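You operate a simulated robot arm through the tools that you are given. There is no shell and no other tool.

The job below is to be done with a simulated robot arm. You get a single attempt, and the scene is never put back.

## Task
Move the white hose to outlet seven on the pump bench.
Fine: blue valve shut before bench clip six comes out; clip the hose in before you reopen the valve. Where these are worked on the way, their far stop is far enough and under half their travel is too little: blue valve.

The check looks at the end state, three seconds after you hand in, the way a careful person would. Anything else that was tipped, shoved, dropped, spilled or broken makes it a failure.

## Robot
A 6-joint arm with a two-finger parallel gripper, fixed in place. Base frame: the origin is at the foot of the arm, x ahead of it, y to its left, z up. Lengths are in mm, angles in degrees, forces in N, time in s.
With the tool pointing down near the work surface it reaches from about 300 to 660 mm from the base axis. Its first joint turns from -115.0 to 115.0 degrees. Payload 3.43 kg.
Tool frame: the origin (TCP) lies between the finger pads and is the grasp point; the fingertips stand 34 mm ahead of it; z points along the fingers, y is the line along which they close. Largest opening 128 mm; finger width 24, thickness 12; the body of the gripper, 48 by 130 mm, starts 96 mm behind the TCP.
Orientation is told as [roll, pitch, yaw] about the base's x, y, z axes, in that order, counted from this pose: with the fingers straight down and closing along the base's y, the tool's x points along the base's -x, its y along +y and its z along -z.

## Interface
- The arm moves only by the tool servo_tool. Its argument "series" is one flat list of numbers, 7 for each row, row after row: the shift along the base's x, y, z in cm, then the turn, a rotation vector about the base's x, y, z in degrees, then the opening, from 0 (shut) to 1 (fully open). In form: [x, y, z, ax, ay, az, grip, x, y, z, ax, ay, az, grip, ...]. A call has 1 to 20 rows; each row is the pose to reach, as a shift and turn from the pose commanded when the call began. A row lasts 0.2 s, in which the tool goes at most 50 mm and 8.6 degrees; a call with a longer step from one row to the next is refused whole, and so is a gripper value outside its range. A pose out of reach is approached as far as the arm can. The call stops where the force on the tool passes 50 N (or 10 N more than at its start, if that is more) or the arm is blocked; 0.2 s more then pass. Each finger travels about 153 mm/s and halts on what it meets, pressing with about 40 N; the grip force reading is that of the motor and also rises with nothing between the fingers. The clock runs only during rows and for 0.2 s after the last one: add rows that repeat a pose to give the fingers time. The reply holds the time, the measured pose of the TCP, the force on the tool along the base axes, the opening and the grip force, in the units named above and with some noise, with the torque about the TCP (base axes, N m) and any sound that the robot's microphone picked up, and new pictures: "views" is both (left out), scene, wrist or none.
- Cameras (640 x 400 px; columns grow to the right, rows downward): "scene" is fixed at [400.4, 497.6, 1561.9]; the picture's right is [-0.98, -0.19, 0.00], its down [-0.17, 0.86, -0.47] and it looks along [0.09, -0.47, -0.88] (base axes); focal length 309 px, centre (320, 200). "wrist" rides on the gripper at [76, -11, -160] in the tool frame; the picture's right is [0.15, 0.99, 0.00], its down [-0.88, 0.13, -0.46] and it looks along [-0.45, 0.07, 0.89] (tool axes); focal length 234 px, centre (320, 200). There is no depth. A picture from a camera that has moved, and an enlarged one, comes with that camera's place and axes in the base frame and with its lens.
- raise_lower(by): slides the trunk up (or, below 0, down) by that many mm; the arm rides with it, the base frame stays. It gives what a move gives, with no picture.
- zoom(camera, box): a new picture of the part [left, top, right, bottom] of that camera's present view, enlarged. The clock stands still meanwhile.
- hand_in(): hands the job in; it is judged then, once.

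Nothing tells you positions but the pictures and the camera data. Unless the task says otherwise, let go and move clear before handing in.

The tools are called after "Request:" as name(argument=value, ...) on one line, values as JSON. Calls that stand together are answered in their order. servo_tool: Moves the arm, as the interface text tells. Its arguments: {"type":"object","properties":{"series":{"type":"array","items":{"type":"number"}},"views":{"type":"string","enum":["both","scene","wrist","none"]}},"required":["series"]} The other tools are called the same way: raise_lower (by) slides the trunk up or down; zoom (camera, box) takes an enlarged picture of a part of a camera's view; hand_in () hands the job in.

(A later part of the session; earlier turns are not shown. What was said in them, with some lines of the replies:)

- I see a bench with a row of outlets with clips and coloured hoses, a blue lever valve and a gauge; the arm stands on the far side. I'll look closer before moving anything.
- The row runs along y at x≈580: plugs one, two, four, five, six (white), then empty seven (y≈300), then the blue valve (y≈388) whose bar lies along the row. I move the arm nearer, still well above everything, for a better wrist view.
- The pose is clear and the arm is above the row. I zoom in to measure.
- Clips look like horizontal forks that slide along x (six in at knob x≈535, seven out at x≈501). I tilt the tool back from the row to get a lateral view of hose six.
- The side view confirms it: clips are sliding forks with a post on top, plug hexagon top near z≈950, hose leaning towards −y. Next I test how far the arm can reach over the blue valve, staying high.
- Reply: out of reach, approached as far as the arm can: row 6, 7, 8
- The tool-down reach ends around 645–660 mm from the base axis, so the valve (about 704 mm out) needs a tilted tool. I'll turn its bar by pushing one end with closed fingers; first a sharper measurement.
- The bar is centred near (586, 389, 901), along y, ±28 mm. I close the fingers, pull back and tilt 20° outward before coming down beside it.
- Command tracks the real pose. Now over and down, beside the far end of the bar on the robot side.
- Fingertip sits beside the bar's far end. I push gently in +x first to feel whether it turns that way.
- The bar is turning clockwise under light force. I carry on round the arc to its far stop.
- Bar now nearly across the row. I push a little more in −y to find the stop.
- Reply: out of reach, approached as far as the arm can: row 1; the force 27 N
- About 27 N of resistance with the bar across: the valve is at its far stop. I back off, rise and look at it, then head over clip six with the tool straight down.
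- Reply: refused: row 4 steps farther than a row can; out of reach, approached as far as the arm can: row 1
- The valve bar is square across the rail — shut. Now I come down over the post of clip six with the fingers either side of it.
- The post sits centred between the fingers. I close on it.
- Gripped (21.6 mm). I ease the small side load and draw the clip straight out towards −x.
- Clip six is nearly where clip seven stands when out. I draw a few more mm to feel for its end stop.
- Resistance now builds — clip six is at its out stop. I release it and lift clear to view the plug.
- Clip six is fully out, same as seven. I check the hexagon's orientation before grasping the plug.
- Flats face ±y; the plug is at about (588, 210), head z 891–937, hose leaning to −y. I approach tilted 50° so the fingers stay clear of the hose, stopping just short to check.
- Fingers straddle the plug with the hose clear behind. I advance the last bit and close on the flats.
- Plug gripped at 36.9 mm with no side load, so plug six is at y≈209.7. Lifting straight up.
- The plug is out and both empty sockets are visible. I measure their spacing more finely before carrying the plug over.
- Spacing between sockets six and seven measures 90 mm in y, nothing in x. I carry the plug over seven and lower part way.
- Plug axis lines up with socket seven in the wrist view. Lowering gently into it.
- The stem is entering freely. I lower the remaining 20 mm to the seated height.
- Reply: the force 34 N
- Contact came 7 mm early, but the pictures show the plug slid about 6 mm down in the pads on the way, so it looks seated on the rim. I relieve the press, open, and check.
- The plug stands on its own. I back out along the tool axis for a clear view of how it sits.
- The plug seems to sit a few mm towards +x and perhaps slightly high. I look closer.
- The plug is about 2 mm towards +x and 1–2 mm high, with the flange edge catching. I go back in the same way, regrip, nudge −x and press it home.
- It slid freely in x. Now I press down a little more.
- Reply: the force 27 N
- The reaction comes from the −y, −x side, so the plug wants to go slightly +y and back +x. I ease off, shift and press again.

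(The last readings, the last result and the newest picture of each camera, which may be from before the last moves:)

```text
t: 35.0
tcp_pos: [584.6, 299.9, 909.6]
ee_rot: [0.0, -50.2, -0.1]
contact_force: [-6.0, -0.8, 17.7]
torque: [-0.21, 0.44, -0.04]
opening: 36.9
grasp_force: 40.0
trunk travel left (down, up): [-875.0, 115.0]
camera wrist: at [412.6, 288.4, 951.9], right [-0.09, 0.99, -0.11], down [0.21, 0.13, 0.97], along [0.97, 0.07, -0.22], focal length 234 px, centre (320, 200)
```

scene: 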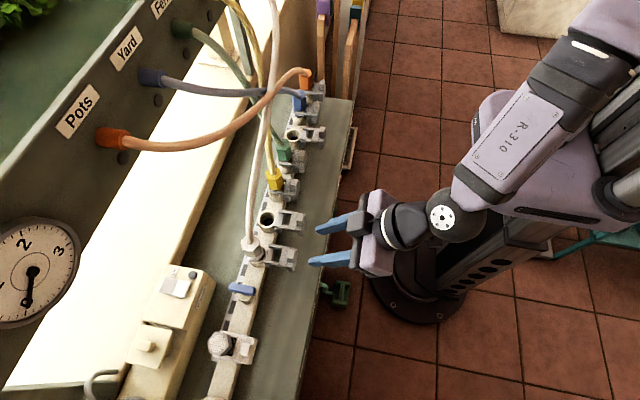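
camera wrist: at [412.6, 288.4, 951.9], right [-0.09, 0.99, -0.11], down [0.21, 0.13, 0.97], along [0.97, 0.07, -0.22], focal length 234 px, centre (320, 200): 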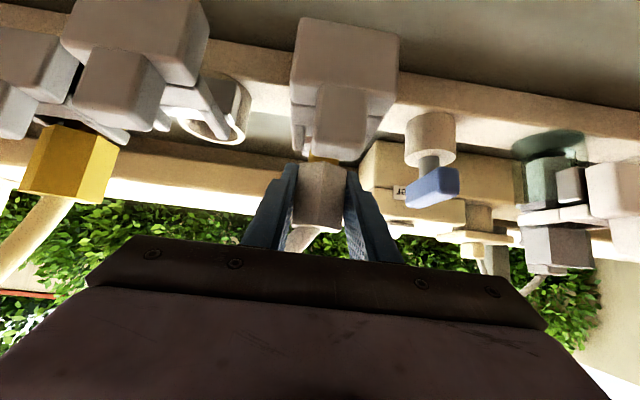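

It went down another 3–4 mm. Checking.

Request:
zoom(camera="wrist", box=[260, 90, 380, 230])

Request:
zoom(camera="scene", box=[240, 230, 280, 270])

```text
2.86 times, centred on (320, 160) of wrist
camera zoom: at [412.6, 288.4, 951.9], right [-0.09, 0.99, -0.11], down [0.21, 0.13, 0.97], along [0.97, 0.07, -0.22], focal length 669 px, centre (320, 314)
```

zoom: 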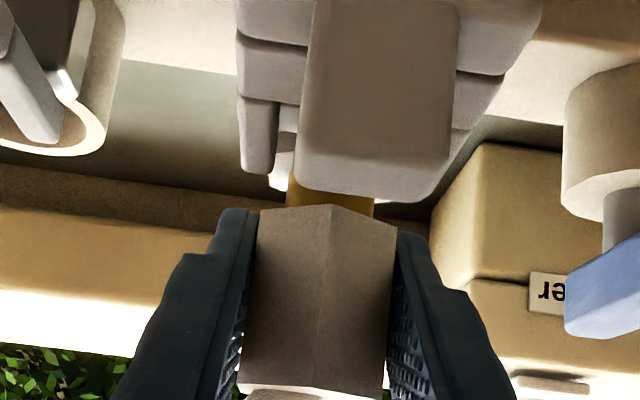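

```text
10.00 times, centred on (260, 250) of scene
camera zoom: at [400.4, 497.6, 1561.9], right [-0.98, -0.19, 0.0], down [-0.17, 0.86, -0.47], along [0.09, -0.47, -0.88], focal length 3091 px, centre (920, -300)
```

zoom: 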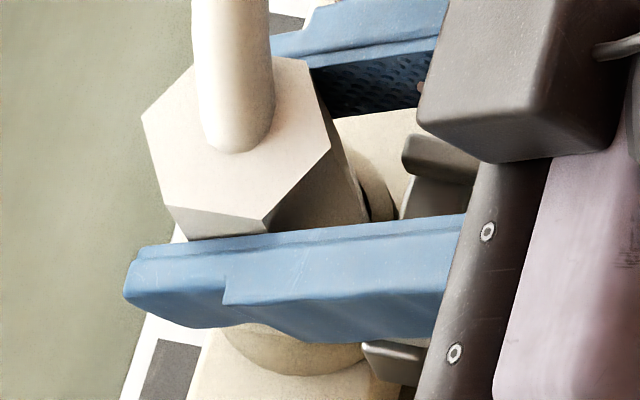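

Measured against its place in socket six, the plug is now shifted by (−0.4, +90.0, 0) mm — seated. I relieve, release and back out.

Request:
servo_tool(series=[0, 0, 0.25, 0, 0, 0, 0, 0, 0, 0.25, 0, 0, 0, 0.35, 0, 0, 0.25, 0, 0, 0, 0.44, 0, 0, 0.25, 0, 0, 0, 0.44, -2, 0, 1.9, 0, 0, 0, 0.44, -5, 0, 4.4, 0, 0, 0, 0.44, -8, 0, 6.9, 0, 0, 0, 0.44, -12, 0, 8.7, 0, 5, 0, 0.44, -16, 0, 10.5, 0, 10, 0, 0.44, -16, 0, 10.5, 0, 10, 0, 0.44], views="both")

Request:
zoom(camera="scene", box=[240, 230, 280, 270])

Request:
zoom(camera="wrist", box=[290, 110, 350, 200])

```text
t: 37.2
tcp_pos: [423.4, 299.3, 1011.1]
ee_rot: [-0.1, -39.8, 0.1]
contact_force: [0.1, 0.1, 0.3]
torque: [-0.06, -0.01, 0.01]
opening: 56.4
grasp_force: 0.0
trunk travel left (down, up): [-875.0, 115.0]
camera wrist: at [263.3, 287.9, 1083.8], right [-0.11, 0.99, -0.09], down [0.38, 0.13, 0.91], along [0.92, 0.07, -0.39], focal length 234 px, centre (320, 200)
```

scene: 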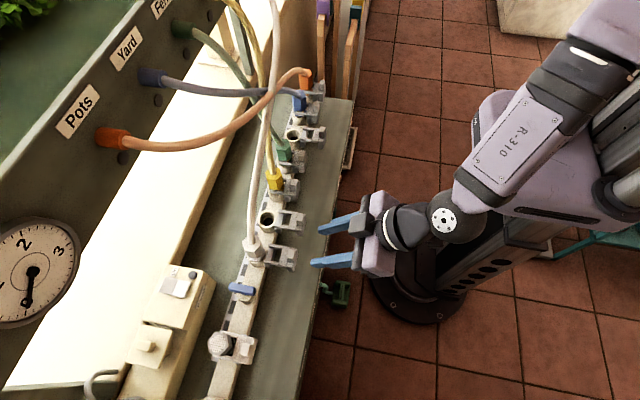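
wrist: 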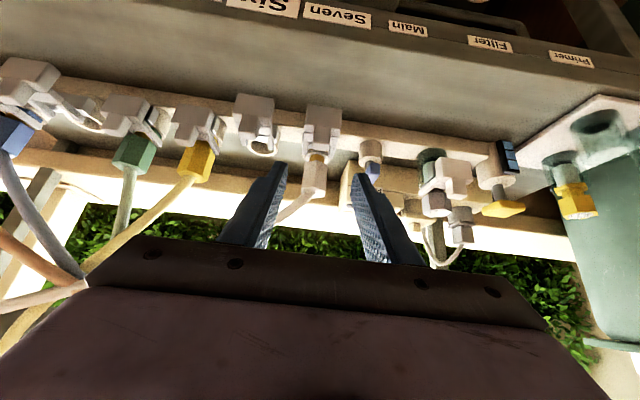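

```text
10.00 times, centred on (260, 250) of scene
camera zoom: at [400.4, 497.6, 1561.9], right [-0.98, -0.19, 0.0], down [-0.17, 0.86, -0.47], along [0.09, -0.47, -0.88], focal length 3091 px, centre (920, -300)
```

zoom: 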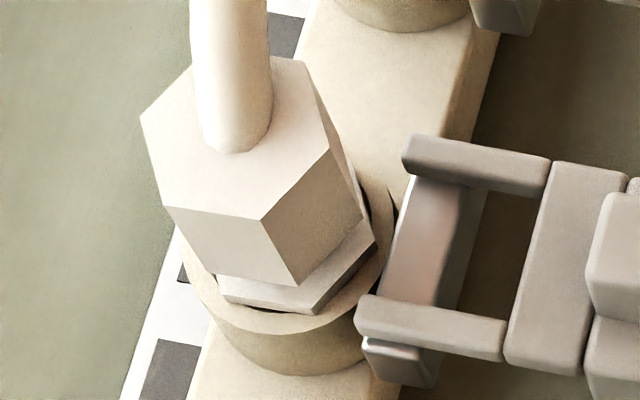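

```text
4.44 times, centred on (320, 155) of wrist
camera zoom: at [263.3, 287.9, 1083.8], right [-0.11, 0.99, -0.09], down [0.38, 0.13, 0.91], along [0.92, 0.07, -0.39], focal length 1041 px, centre (320, 400)
```

zoom: 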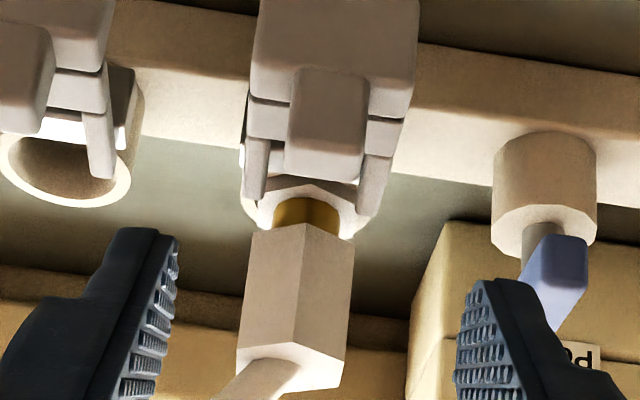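

The flange now sits centred in the socket like before, plug upright. Next: clip seven — I bring the tool straight down over its post.

Request:
servo_tool(series=[1.5, 0, 2, 0, 8, 0, 0.5, 3, 0, 3, 0, 16, 0, 0.5, 4.5, 0, 3, 0, 24, 0, 0.5, 6, 0, 3, 0, 32, 0, 0.5, 7.6, 0.05, 2, 0, 40, 0, 0.5, 7.6, 0.05, -2, 0, 40, 0, 0.5, 7.6, 0.05, -5.5, 0, 40, 0, 0.5, 7.6, 0.05, -5.5, 0, 40, 0, 0.5], views="both")

Request:
zoom(camera="wrist", box=[260, 130, 380, 250])

```text
t: 39.0
tcp_pos: [500.3, 302.7, 956.8]
ee_rot: [0.1, 0.0, 0.0]
contact_force: [-0.3, 0.5, -0.3]
torque: [-0.05, 0.0, 0.0]
opening: 63.9
grasp_force: 0.1
trunk travel left (down, up): [-875.0, 115.0]
camera wrist: at [424.8, 290.5, 1115.3], right [-0.15, 0.99, 0.0], down [0.88, 0.13, 0.46], along [0.45, 0.07, -0.89], focal length 234 px, centre (320, 200)
```

scene: 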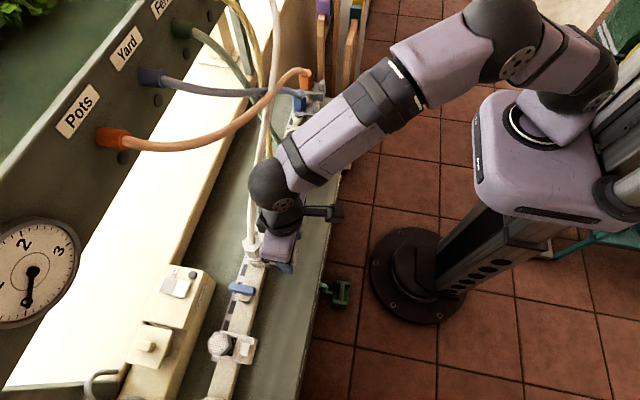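
wrist: 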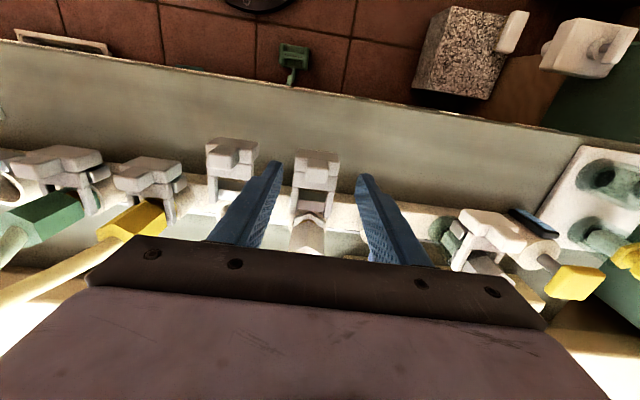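

```text
3.33 times, centred on (320, 190) of wrist
camera zoom: at [424.8, 290.5, 1115.3], right [-0.15, 0.99, 0.0], down [0.88, 0.13, 0.46], along [0.45, 0.07, -0.89], focal length 781 px, centre (320, 233)
```

zoom: 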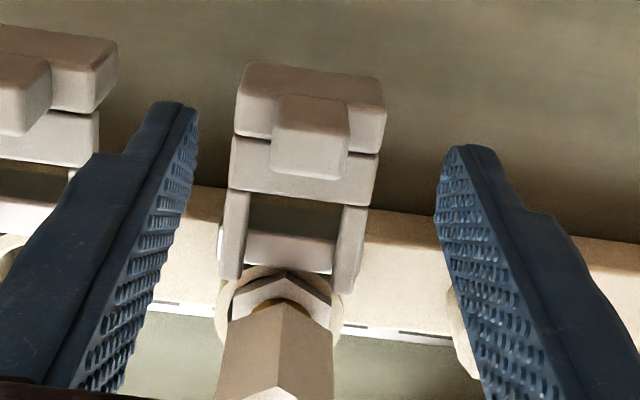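

Post of clip seven is centred at about (500, 300). Down and close.

Request:
servo_tool(series=[0, -0.2, -1.2, 0, 0, 0, 0.5, 0, -0.2, -2.4, 0, 0, 0, 0.5, 0, -0.2, -2.4, 0, 0, 0, 0.3, 0, -0.2, -2.4, 0, 0, 0, 0.1, 0, -0.2, -2.4, 0, 0, 0, 0, 0, -0.2, -2.4, 0, 0, 0, 0], views="wrist")

```text
t: 40.4
tcp_pos: [501.0, 299.5, 932.2]
ee_rot: [0.0, 0.0, -0.1]
contact_force: [0.8, -1.5, -1.0]
torque: [-0.04, -0.17, 0.02]
opening: 21.3
grasp_force: 44.9
trunk travel left (down, up): [-875.0, 115.0]
camera wrist: at [425.5, 288.1, 1090.6], right [-0.15, 0.99, 0.0], down [0.88, 0.13, 0.46], along [0.45, 0.07, -0.89], focal length 234 px, centre (320, 200)
```

wrist: 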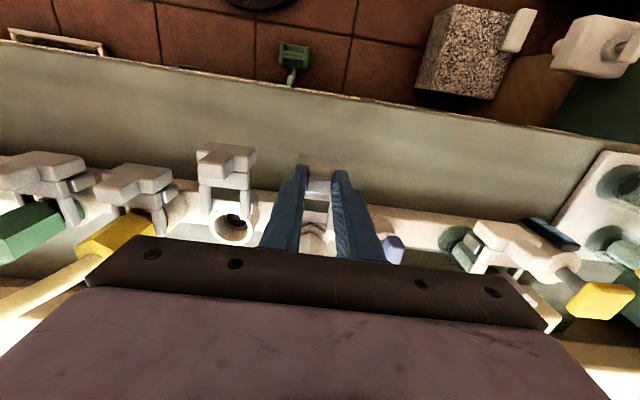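

Gripped with almost no side load. Pushing clip seven in along +x, watching the force.

Request:
servo_tool(series=[0.5, 0, 0, 0, 0, 0, 0, 1.0, 0, 0, 0, 0, 0, 0, 1.5, 0, 0, 0, 0, 0, 0, 2.0, 0, 0, 0, 0, 0, 0, 2.5, 0, 0, 0, 0, 0, 0, 3.0, 0, 0, 0, 0, 0, 0, 3.4, 0, 0, 0, 0, 0, 0], views="both")

Request:
zoom(camera="wrist", box=[190, 130, 410, 260])

Request:
zoom(camera="scene", box=[230, 220, 300, 280])

```text
t: 42.0
tcp_pos: [535.4, 299.9, 932.2]
ee_rot: [-0.1, 0.2, 0.1]
contact_force: [-0.6, 1.3, -9.8]
torque: [0.04, 0.0, 0.0]
opening: 21.2
grasp_force: 45.0
trunk travel left (down, up): [-875.0, 115.0]
camera wrist: at [460.3, 288.3, 1090.8], right [-0.15, 0.99, 0.0], down [0.88, 0.13, 0.45], along [0.45, 0.07, -0.89], focal length 234 px, centre (320, 200)
```

scene: 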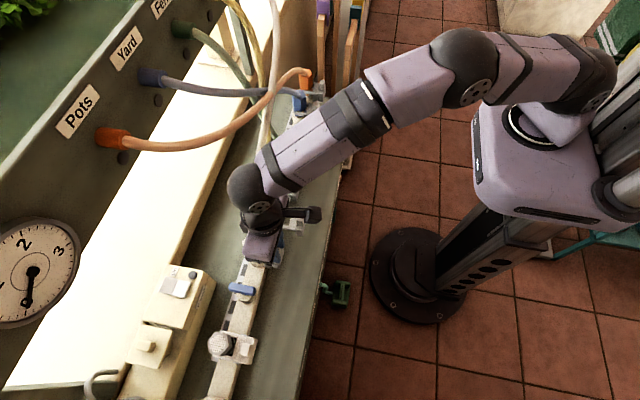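
wrist: 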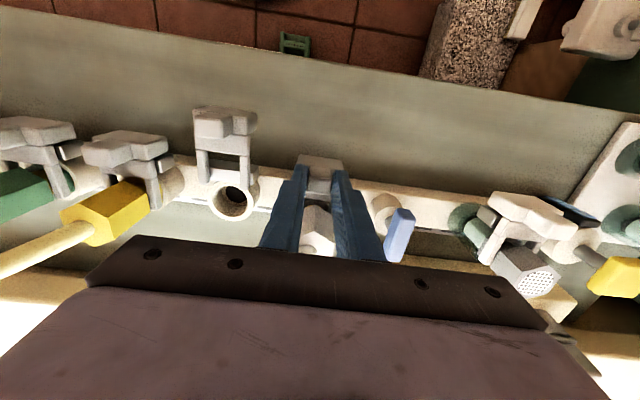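

```text
2.91 times, centred on (300, 195) of wrist
camera zoom: at [460.3, 288.3, 1090.8], right [-0.15, 0.99, 0.0], down [0.88, 0.13, 0.45], along [0.45, 0.07, -0.89], focal length 681 px, centre (378, 214)
```

zoom: 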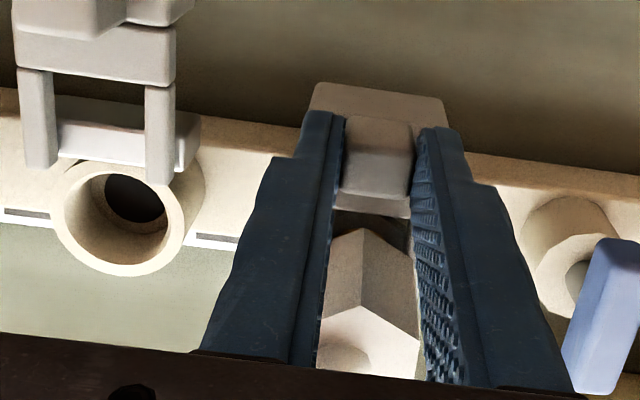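

```text
6.67 times, centred on (265, 250) of scene
camera zoom: at [400.4, 497.6, 1561.9], right [-0.98, -0.19, 0.0], down [-0.17, 0.86, -0.47], along [0.09, -0.47, -0.88], focal length 2061 px, centre (687, -133)
```

zoom: 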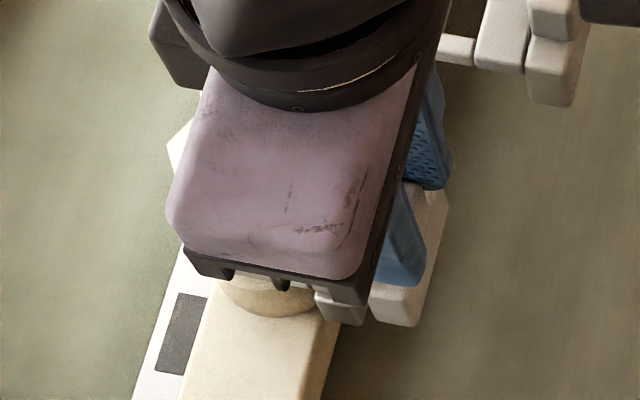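

Clip travelled freely 34 mm. A little more to feel the end stop.

Request:
servo_tool(series=[0.2, 0, 0, 0, 0, 0, 0, 0.4, 0, 0, 0, 0, 0, 0], views="none")

```text
t: 42.6
tcp_pos: [538.2, 299.0, 932.6]
ee_rot: [-0.1, 0.2, 0.1]
contact_force: [-8.8, 2.2, -11.0]
torque: [0.02, -0.7, 0.01]
opening: 21.4
grasp_force: 45.1
trunk travel left (down, up): [-875.0, 115.0]
```

Request:
servo_tool(series=[0.2, 0, 0, 0, 0, 0, 0, 0.3, 0, 0, 0, 0, 0, 0], views="none")

```text
t: 43.2
tcp_pos: [538.5, 301.1, 932.5]
ee_rot: [-0.1, 0.5, 0.1]
contact_force: [-21.3, 3.4, -11.6]
torque: [0.24, 0.27, 0.1]
opening: 21.6
grasp_force: 45.2
trunk travel left (down, up): [-875.0, 115.0]
```

Firm stop at 21 N: clip seven is in. I relax, open, rise and look.

Request:
servo_tool(series=[-0.4, 0, 0, 0, 0, 0, 0, -0.4, 0, 0, 0, 0, 0, 0.2, -0.4, 0, 0, 0, 0, 0, 0.4, -0.4, 0, 0, 0, 0, 0, 0.4, -0.4, 0, 4, 0, 0, 0, 0.4, -3, 0, 8, 0, -8, 0, 0.4, -6, 0, 10, 0, -16, 0, 0.4, -9, 0, 10, 0, -24, 0, 0.4, -12, 0, 10, 0, -32, 0, 0.4, -14, 0, 9, 0, -40, 0, 0.4, -14, 0, 9, 0, -40, 0, 0.4], views="both")

Request:
zoom(camera="wrist", box=[230, 90, 390, 230])

Request:
zoom(camera="scene", box=[230, 210, 310, 280])

```text
t: 45.6
tcp_pos: [403.7, 299.5, 1024.7]
ee_rot: [0.0, -40.1, 0.1]
contact_force: [0.8, 0.7, 0.1]
torque: [0.01, 0.03, 0.0]
opening: 51.2
grasp_force: 0.0
trunk travel left (down, up): [-875.0, 115.0]
camera wrist: at [242.5, 286.8, 1097.1], right [-0.11, 0.99, -0.09], down [0.38, 0.13, 0.92], along [0.92, 0.07, -0.39], focal length 234 px, centre (320, 200)
```

scene: 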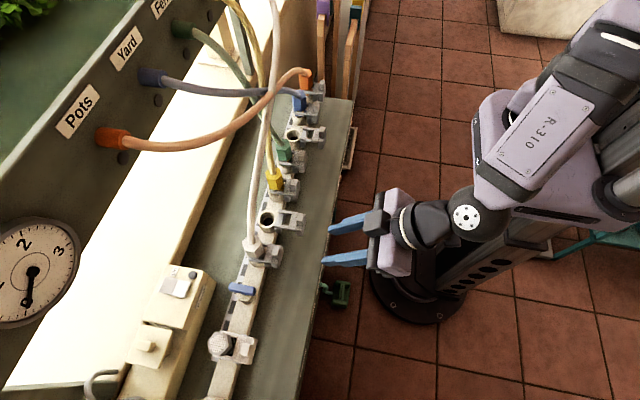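
wrist: 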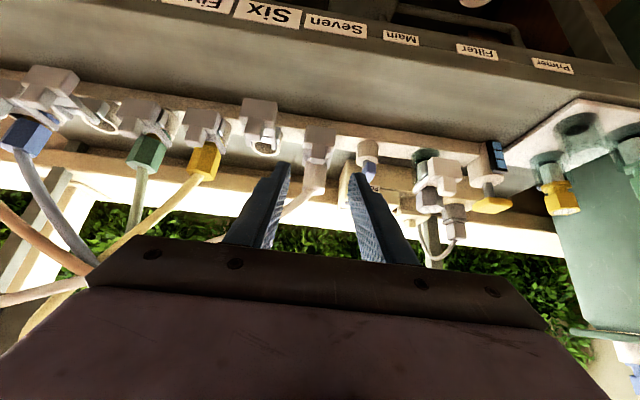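

```text
2.86 times, centred on (310, 160) of wrist
camera zoom: at [242.5, 286.8, 1097.1], right [-0.11, 0.99, -0.09], down [0.38, 0.13, 0.92], along [0.92, 0.07, -0.39], focal length 669 px, centre (349, 314)
```

zoom: 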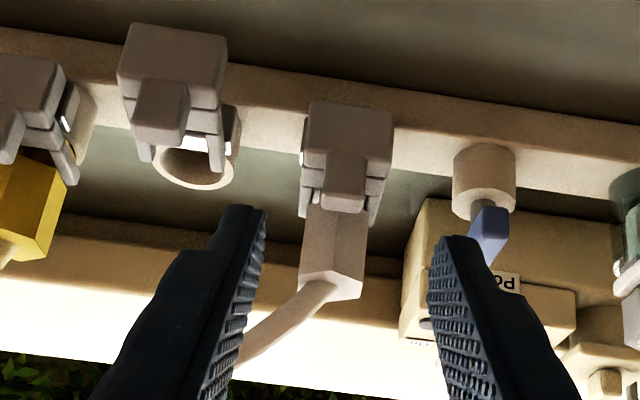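

```text
5.71 times, centred on (270, 245) of scene
camera zoom: at [400.4, 497.6, 1561.9], right [-0.98, -0.19, 0.0], down [-0.17, 0.86, -0.47], along [0.09, -0.47, -0.88], focal length 1766 px, centre (606, -57)
```

zoom: 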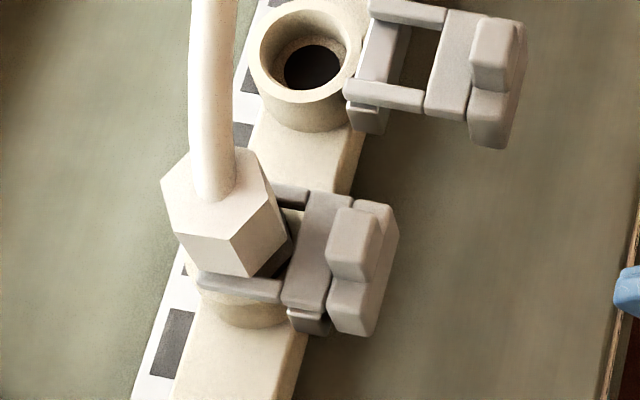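

Clip seven holds the hose just as six did. Now I go back to the valve with closed fingers, on the +y side of the bar's near end, to turn it back counter‑clockwise.

Request:
servo_tool(series=[3, 2.4, 1, 0, 7, 0, 0, 6, 4.8, 1, 0, 14, 0, 0, 9, 7.2, 0, 0, 20, 0, 0, 12, 9.6, -1, 0, 20, 0, 0, 15.07, 11.95, -2, 0, 20, 0, 0, 15.07, 11.95, -5, 0, 20, 0, 0, 15.07, 11.95, -8, 0, 20, 0, 0, 15.07, 11.95, -10.07, 0, 20, 0, 0, 15.07, 11.95, -10.07, 0, 20, 0, 0], views="both")

Request:
zoom(camera="wrist", box=[240, 120, 400, 260])

```text
t: 47.6
tcp_pos: [554.0, 419.6, 922.5]
ee_rot: [0.0, -19.9, 0.1]
contact_force: [0.8, -0.8, 0.0]
torque: [-0.03, -0.02, 0.0]
opening: 0.0
grasp_force: 33.0
trunk travel left (down, up): [-875.0, 115.0]
camera wrist: at [427.9, 407.4, 1045.4], right [-0.14, 0.99, -0.05], down [0.67, 0.13, 0.73], along [0.73, 0.07, -0.68], focal length 234 px, centre (320, 200)
```

scene: 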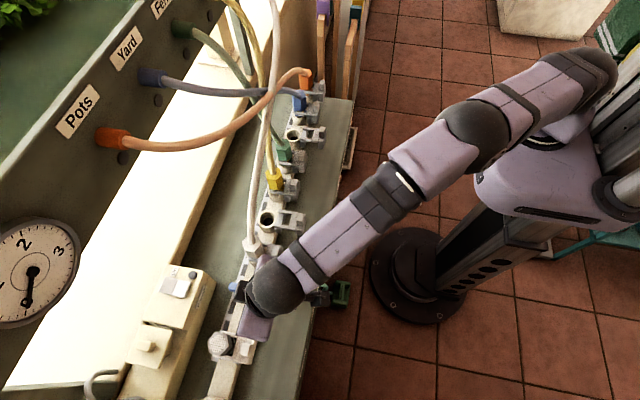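
wrist: 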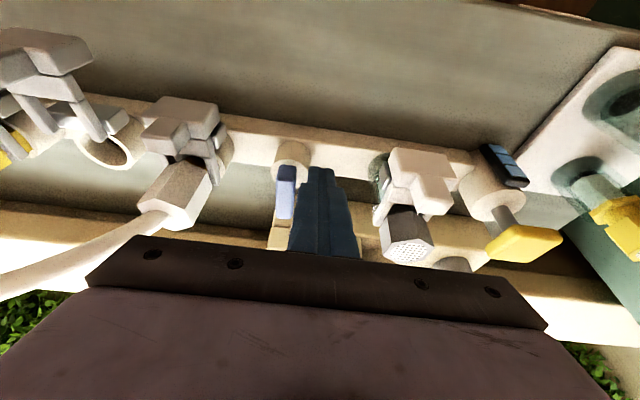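

```text
2.86 times, centred on (320, 190) of wrist
camera zoom: at [427.9, 407.4, 1045.4], right [-0.14, 0.99, -0.05], down [0.67, 0.13, 0.73], along [0.73, 0.07, -0.68], focal length 669 px, centre (320, 229)
```

zoom: 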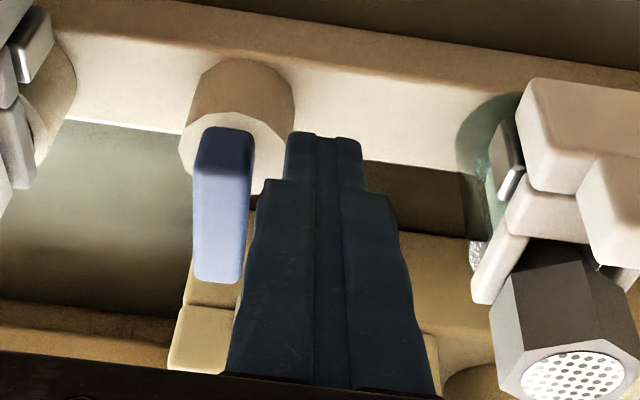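

Fingertip is beside the near end, on the +y side. Pushing −y round the arc.

Request:
servo_tool(series=[0.1, -0.9, 0, 0, 0, 0, 0, -0.3, -1.5, 0, 0, 0, 0, 0, -0.7, -2.1, 0, 0, 0, 0, 0, -0.9, -2.7, 0, 0, 0, 0, 0], views="wrist")

```text
t: 48.6
tcp_pos: [544.0, 391.3, 922.0]
ee_rot: [0.0, -20.0, 0.0]
contact_force: [-0.4, 0.2, -0.3]
torque: [0.02, 0.02, -0.01]
opening: 0.2
grasp_force: 33.3
trunk travel left (down, up): [-875.0, 115.0]
camera wrist: at [418.0, 379.4, 1045.2], right [-0.14, 0.99, -0.05], down [0.67, 0.13, 0.73], along [0.73, 0.07, -0.68], focal length 234 px, centre (320, 200)
```

wrist: 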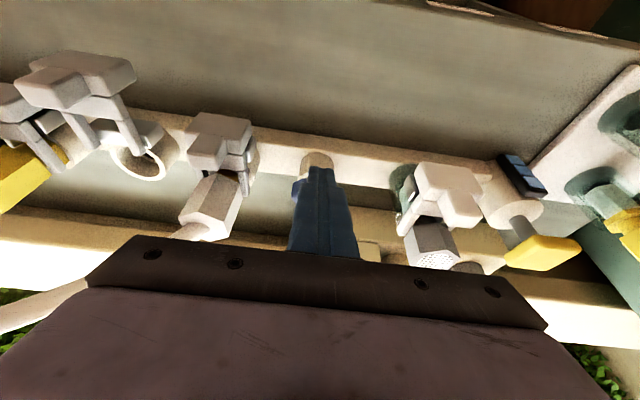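

Request:
servo_tool(series=[0, -0.7, 0, 0, 0, 0, 0, 0.2, -1.4, 0, 0, 0, 0, 0, 0.5, -1.9, 0, 0, 0, 0, 0, 0.8, -2.2, 0, 0, 0, 0, 0], views="both")

Request:
zoom(camera="wrist", box=[240, 120, 400, 260])

Request:
zoom(camera="scene", box=[210, 260, 290, 320])

```text
t: 49.6
tcp_pos: [551.9, 368.5, 922.4]
ee_rot: [0.0, -20.0, 0.0]
contact_force: [-0.7, -0.8, -1.1]
torque: [0.03, 0.07, 0.02]
opening: 0.0
grasp_force: 33.0
trunk travel left (down, up): [-875.0, 115.0]
camera wrist: at [425.6, 357.5, 1045.6], right [-0.14, 0.99, -0.05], down [0.67, 0.13, 0.73], along [0.73, 0.07, -0.68], focal length 234 px, centre (320, 200)
```

scene: 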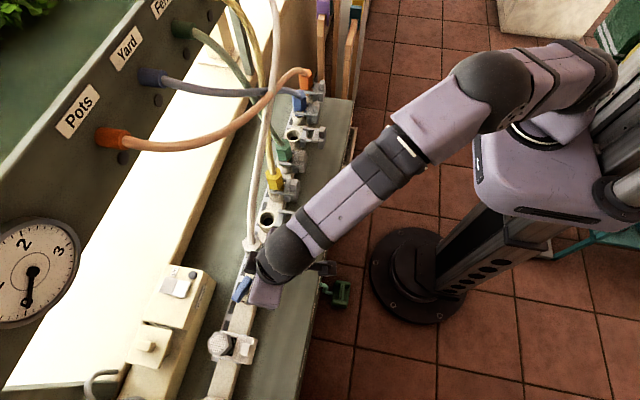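
wrist: 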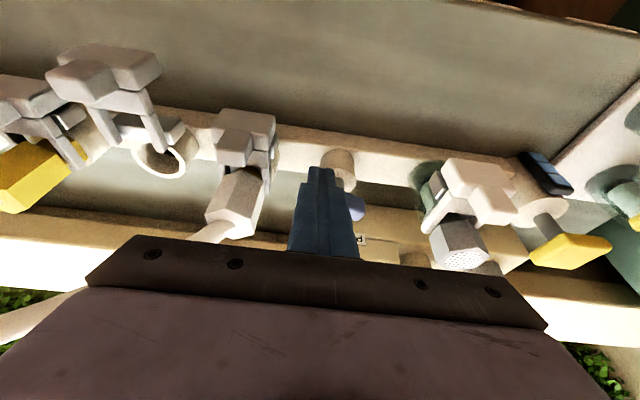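

```text
2.86 times, centred on (320, 190) of wrist
camera zoom: at [425.6, 357.5, 1045.6], right [-0.14, 0.99, -0.05], down [0.67, 0.13, 0.73], along [0.73, 0.07, -0.68], focal length 669 px, centre (320, 229)
```

zoom: 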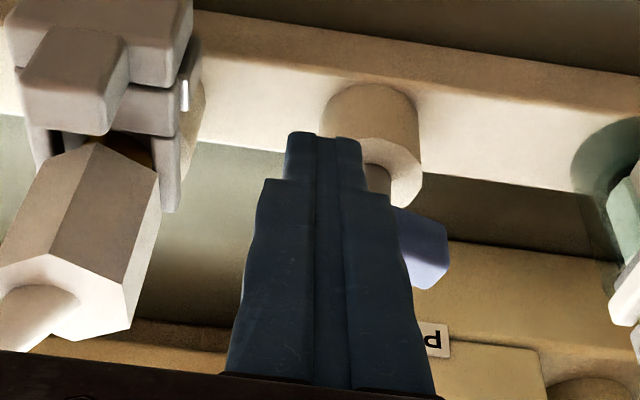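

```text
6.67 times, centred on (250, 290) of scene
camera zoom: at [400.4, 497.6, 1561.9], right [-0.98, -0.19, 0.0], down [-0.17, 0.86, -0.47], along [0.09, -0.47, -0.88], focal length 2061 px, centre (787, -400)
```

zoom: 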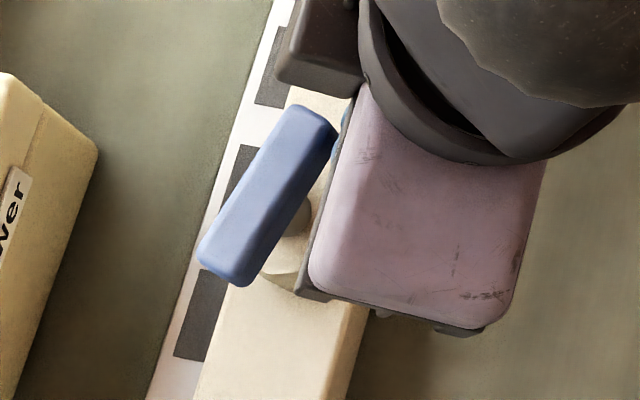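

About 15–20° left. I push the near end on in +x until it reaches its stop.

Request:
servo_tool(series=[0.3, 0, 0, 0, 0, 0, 0, 0.6, 0, 0, 0, 0, 0, 0, 0.9, 0, 0, 0, 0, 0, 0, 1.1, 0, 0, 0, 0, 0, 0], views="none")

Request:
zoom(camera="scene", box=[210, 260, 290, 320])

```text
t: 50.6
tcp_pos: [557.5, 369.0, 922.2]
ee_rot: [0.0, -19.9, 0.0]
contact_force: [-17.0, -1.2, 3.9]
torque: [0.14, 0.33, -0.04]
opening: 0.0
grasp_force: 33.2
trunk travel left (down, up): [-875.0, 115.0]
```

```text
6.67 times, centred on (250, 290) of scene
camera zoom: at [400.4, 497.6, 1561.9], right [-0.98, -0.19, 0.0], down [-0.17, 0.86, -0.47], along [0.09, -0.47, -0.88], focal length 2061 px, centre (787, -400)
```

zoom: 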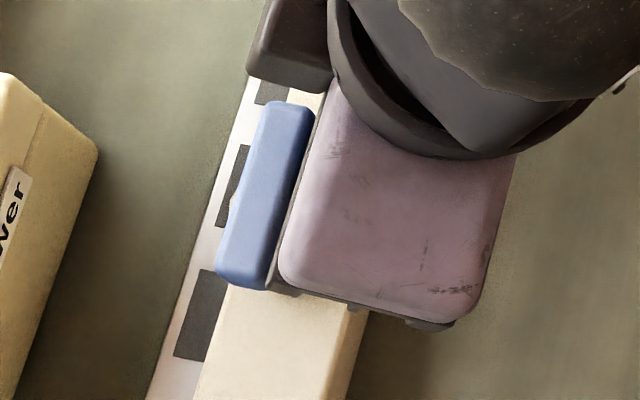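

Stop reached (17 N), bar parallel to the row as at the start: valve open. I back off and move well clear for a final look.

Request:
servo_tool(series=[-1.5, 0, 0, 0, 0, 0, 0, -2.5, 0, 4, 0, 0, 0, 0, -5, 0, 8, 0, 0, 0, 0, -9, 0, 10, 0, 0, 0, 0, -13, -2, 11, 0, 0, 0, 0.3, -17, -4, 12, 0, 0, 0, 0.5, -17, -4, 12, 0, 0, 0, 0.5], views="both")

Request:
zoom(camera="scene", box=[200, 190, 320, 320])

Request:
zoom(camera="wrist", box=[160, 80, 480, 240])

Request:
zoom(camera="scene", box=[0, 0, 320, 200])

```text
t: 52.2
tcp_pos: [393.6, 330.5, 1042.1]
ee_rot: [0.0, -19.9, 0.1]
contact_force: [-0.1, -1.2, 0.6]
torque: [-0.04, 0.04, 0.01]
opening: 64.1
grasp_force: 0.1
trunk travel left (down, up): [-875.0, 115.0]
camera wrist: at [268.0, 318.1, 1165.4], right [-0.14, 0.99, -0.05], down [0.67, 0.13, 0.73], along [0.73, 0.07, -0.68], focal length 234 px, centre (320, 200)
```

scene: 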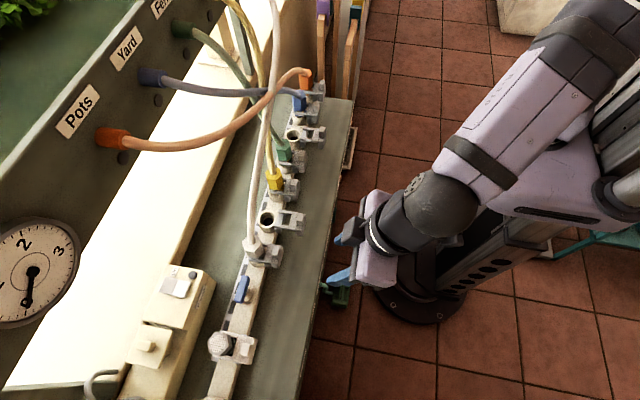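
wrist: 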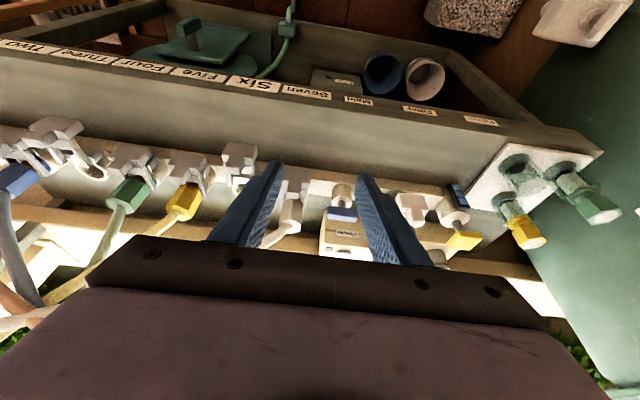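

```text
3.08 times, centred on (260, 255) of scene
camera zoom: at [400.4, 497.6, 1561.9], right [-0.98, -0.19, 0.0], down [-0.17, 0.86, -0.47], along [0.09, -0.47, -0.88], focal length 951 px, centre (505, 31)
```

zoom: 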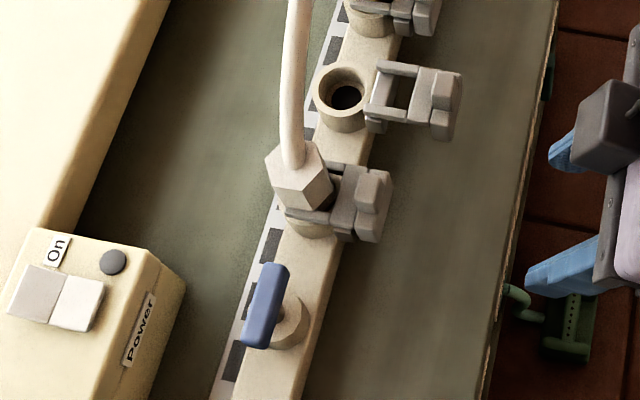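

```text
2.00 times, centred on (320, 160) of wrist
camera zoom: at [268.0, 318.1, 1165.4], right [-0.14, 0.99, -0.05], down [0.67, 0.13, 0.73], along [0.73, 0.07, -0.68], focal length 468 px, centre (320, 280)
```

zoom: 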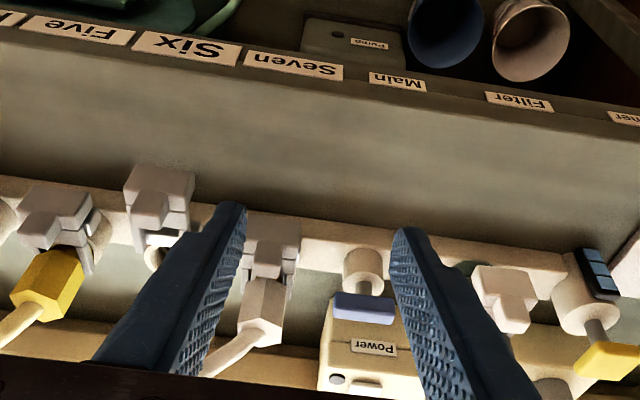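

```text
2.00 times, centred on (160, 100) of scene
camera zoom: at [400.4, 497.6, 1561.9], right [-0.98, -0.19, 0.0], down [-0.17, 0.86, -0.47], along [0.09, -0.47, -0.88], focal length 618 px, centre (640, 400)
```

zoom: 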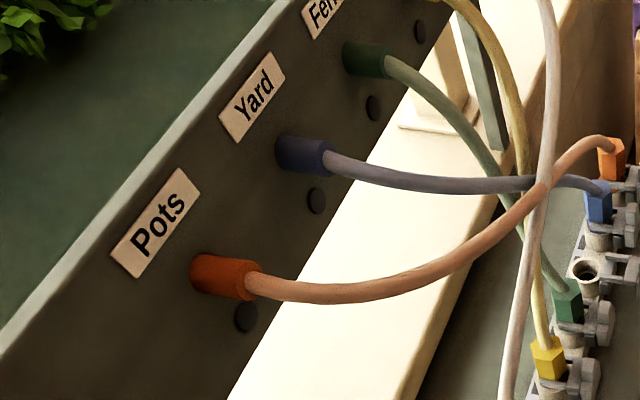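

The white hose is clipped into outlet seven. Clip six is out and its socket is empty. The blue valve is back along the row (open), and the other hoses, the power box and the filter look as they did at the start. The arm is clear, so I'm handing in.

Request:
hand_in()

```text
The job is handed in.
```

The white hose is now in outlet seven with clip seven pushed in to its stop. The job is handed in, but I haven't seen the result of the check.

- **Order:** I turned the blue valve to its far stop first, then pulled clip six. I moved the hose to seven and clipped it in, and only then turned the valve back to its other stop.
- **Seating the plug:** On the first try the plug sat about 2 mm off-centre and slightly high. I gripped it again, shifted it and pressed it down. It then sat upright in outlet seven, with its flange centred in the socket mouth.
- **How it was left:** Clip six is pulled out and outlet six is empty, like the other unused outlet. The gripper is open and the arm is clear of the bench. In the last pictures, nothing else looked moved or tipped.
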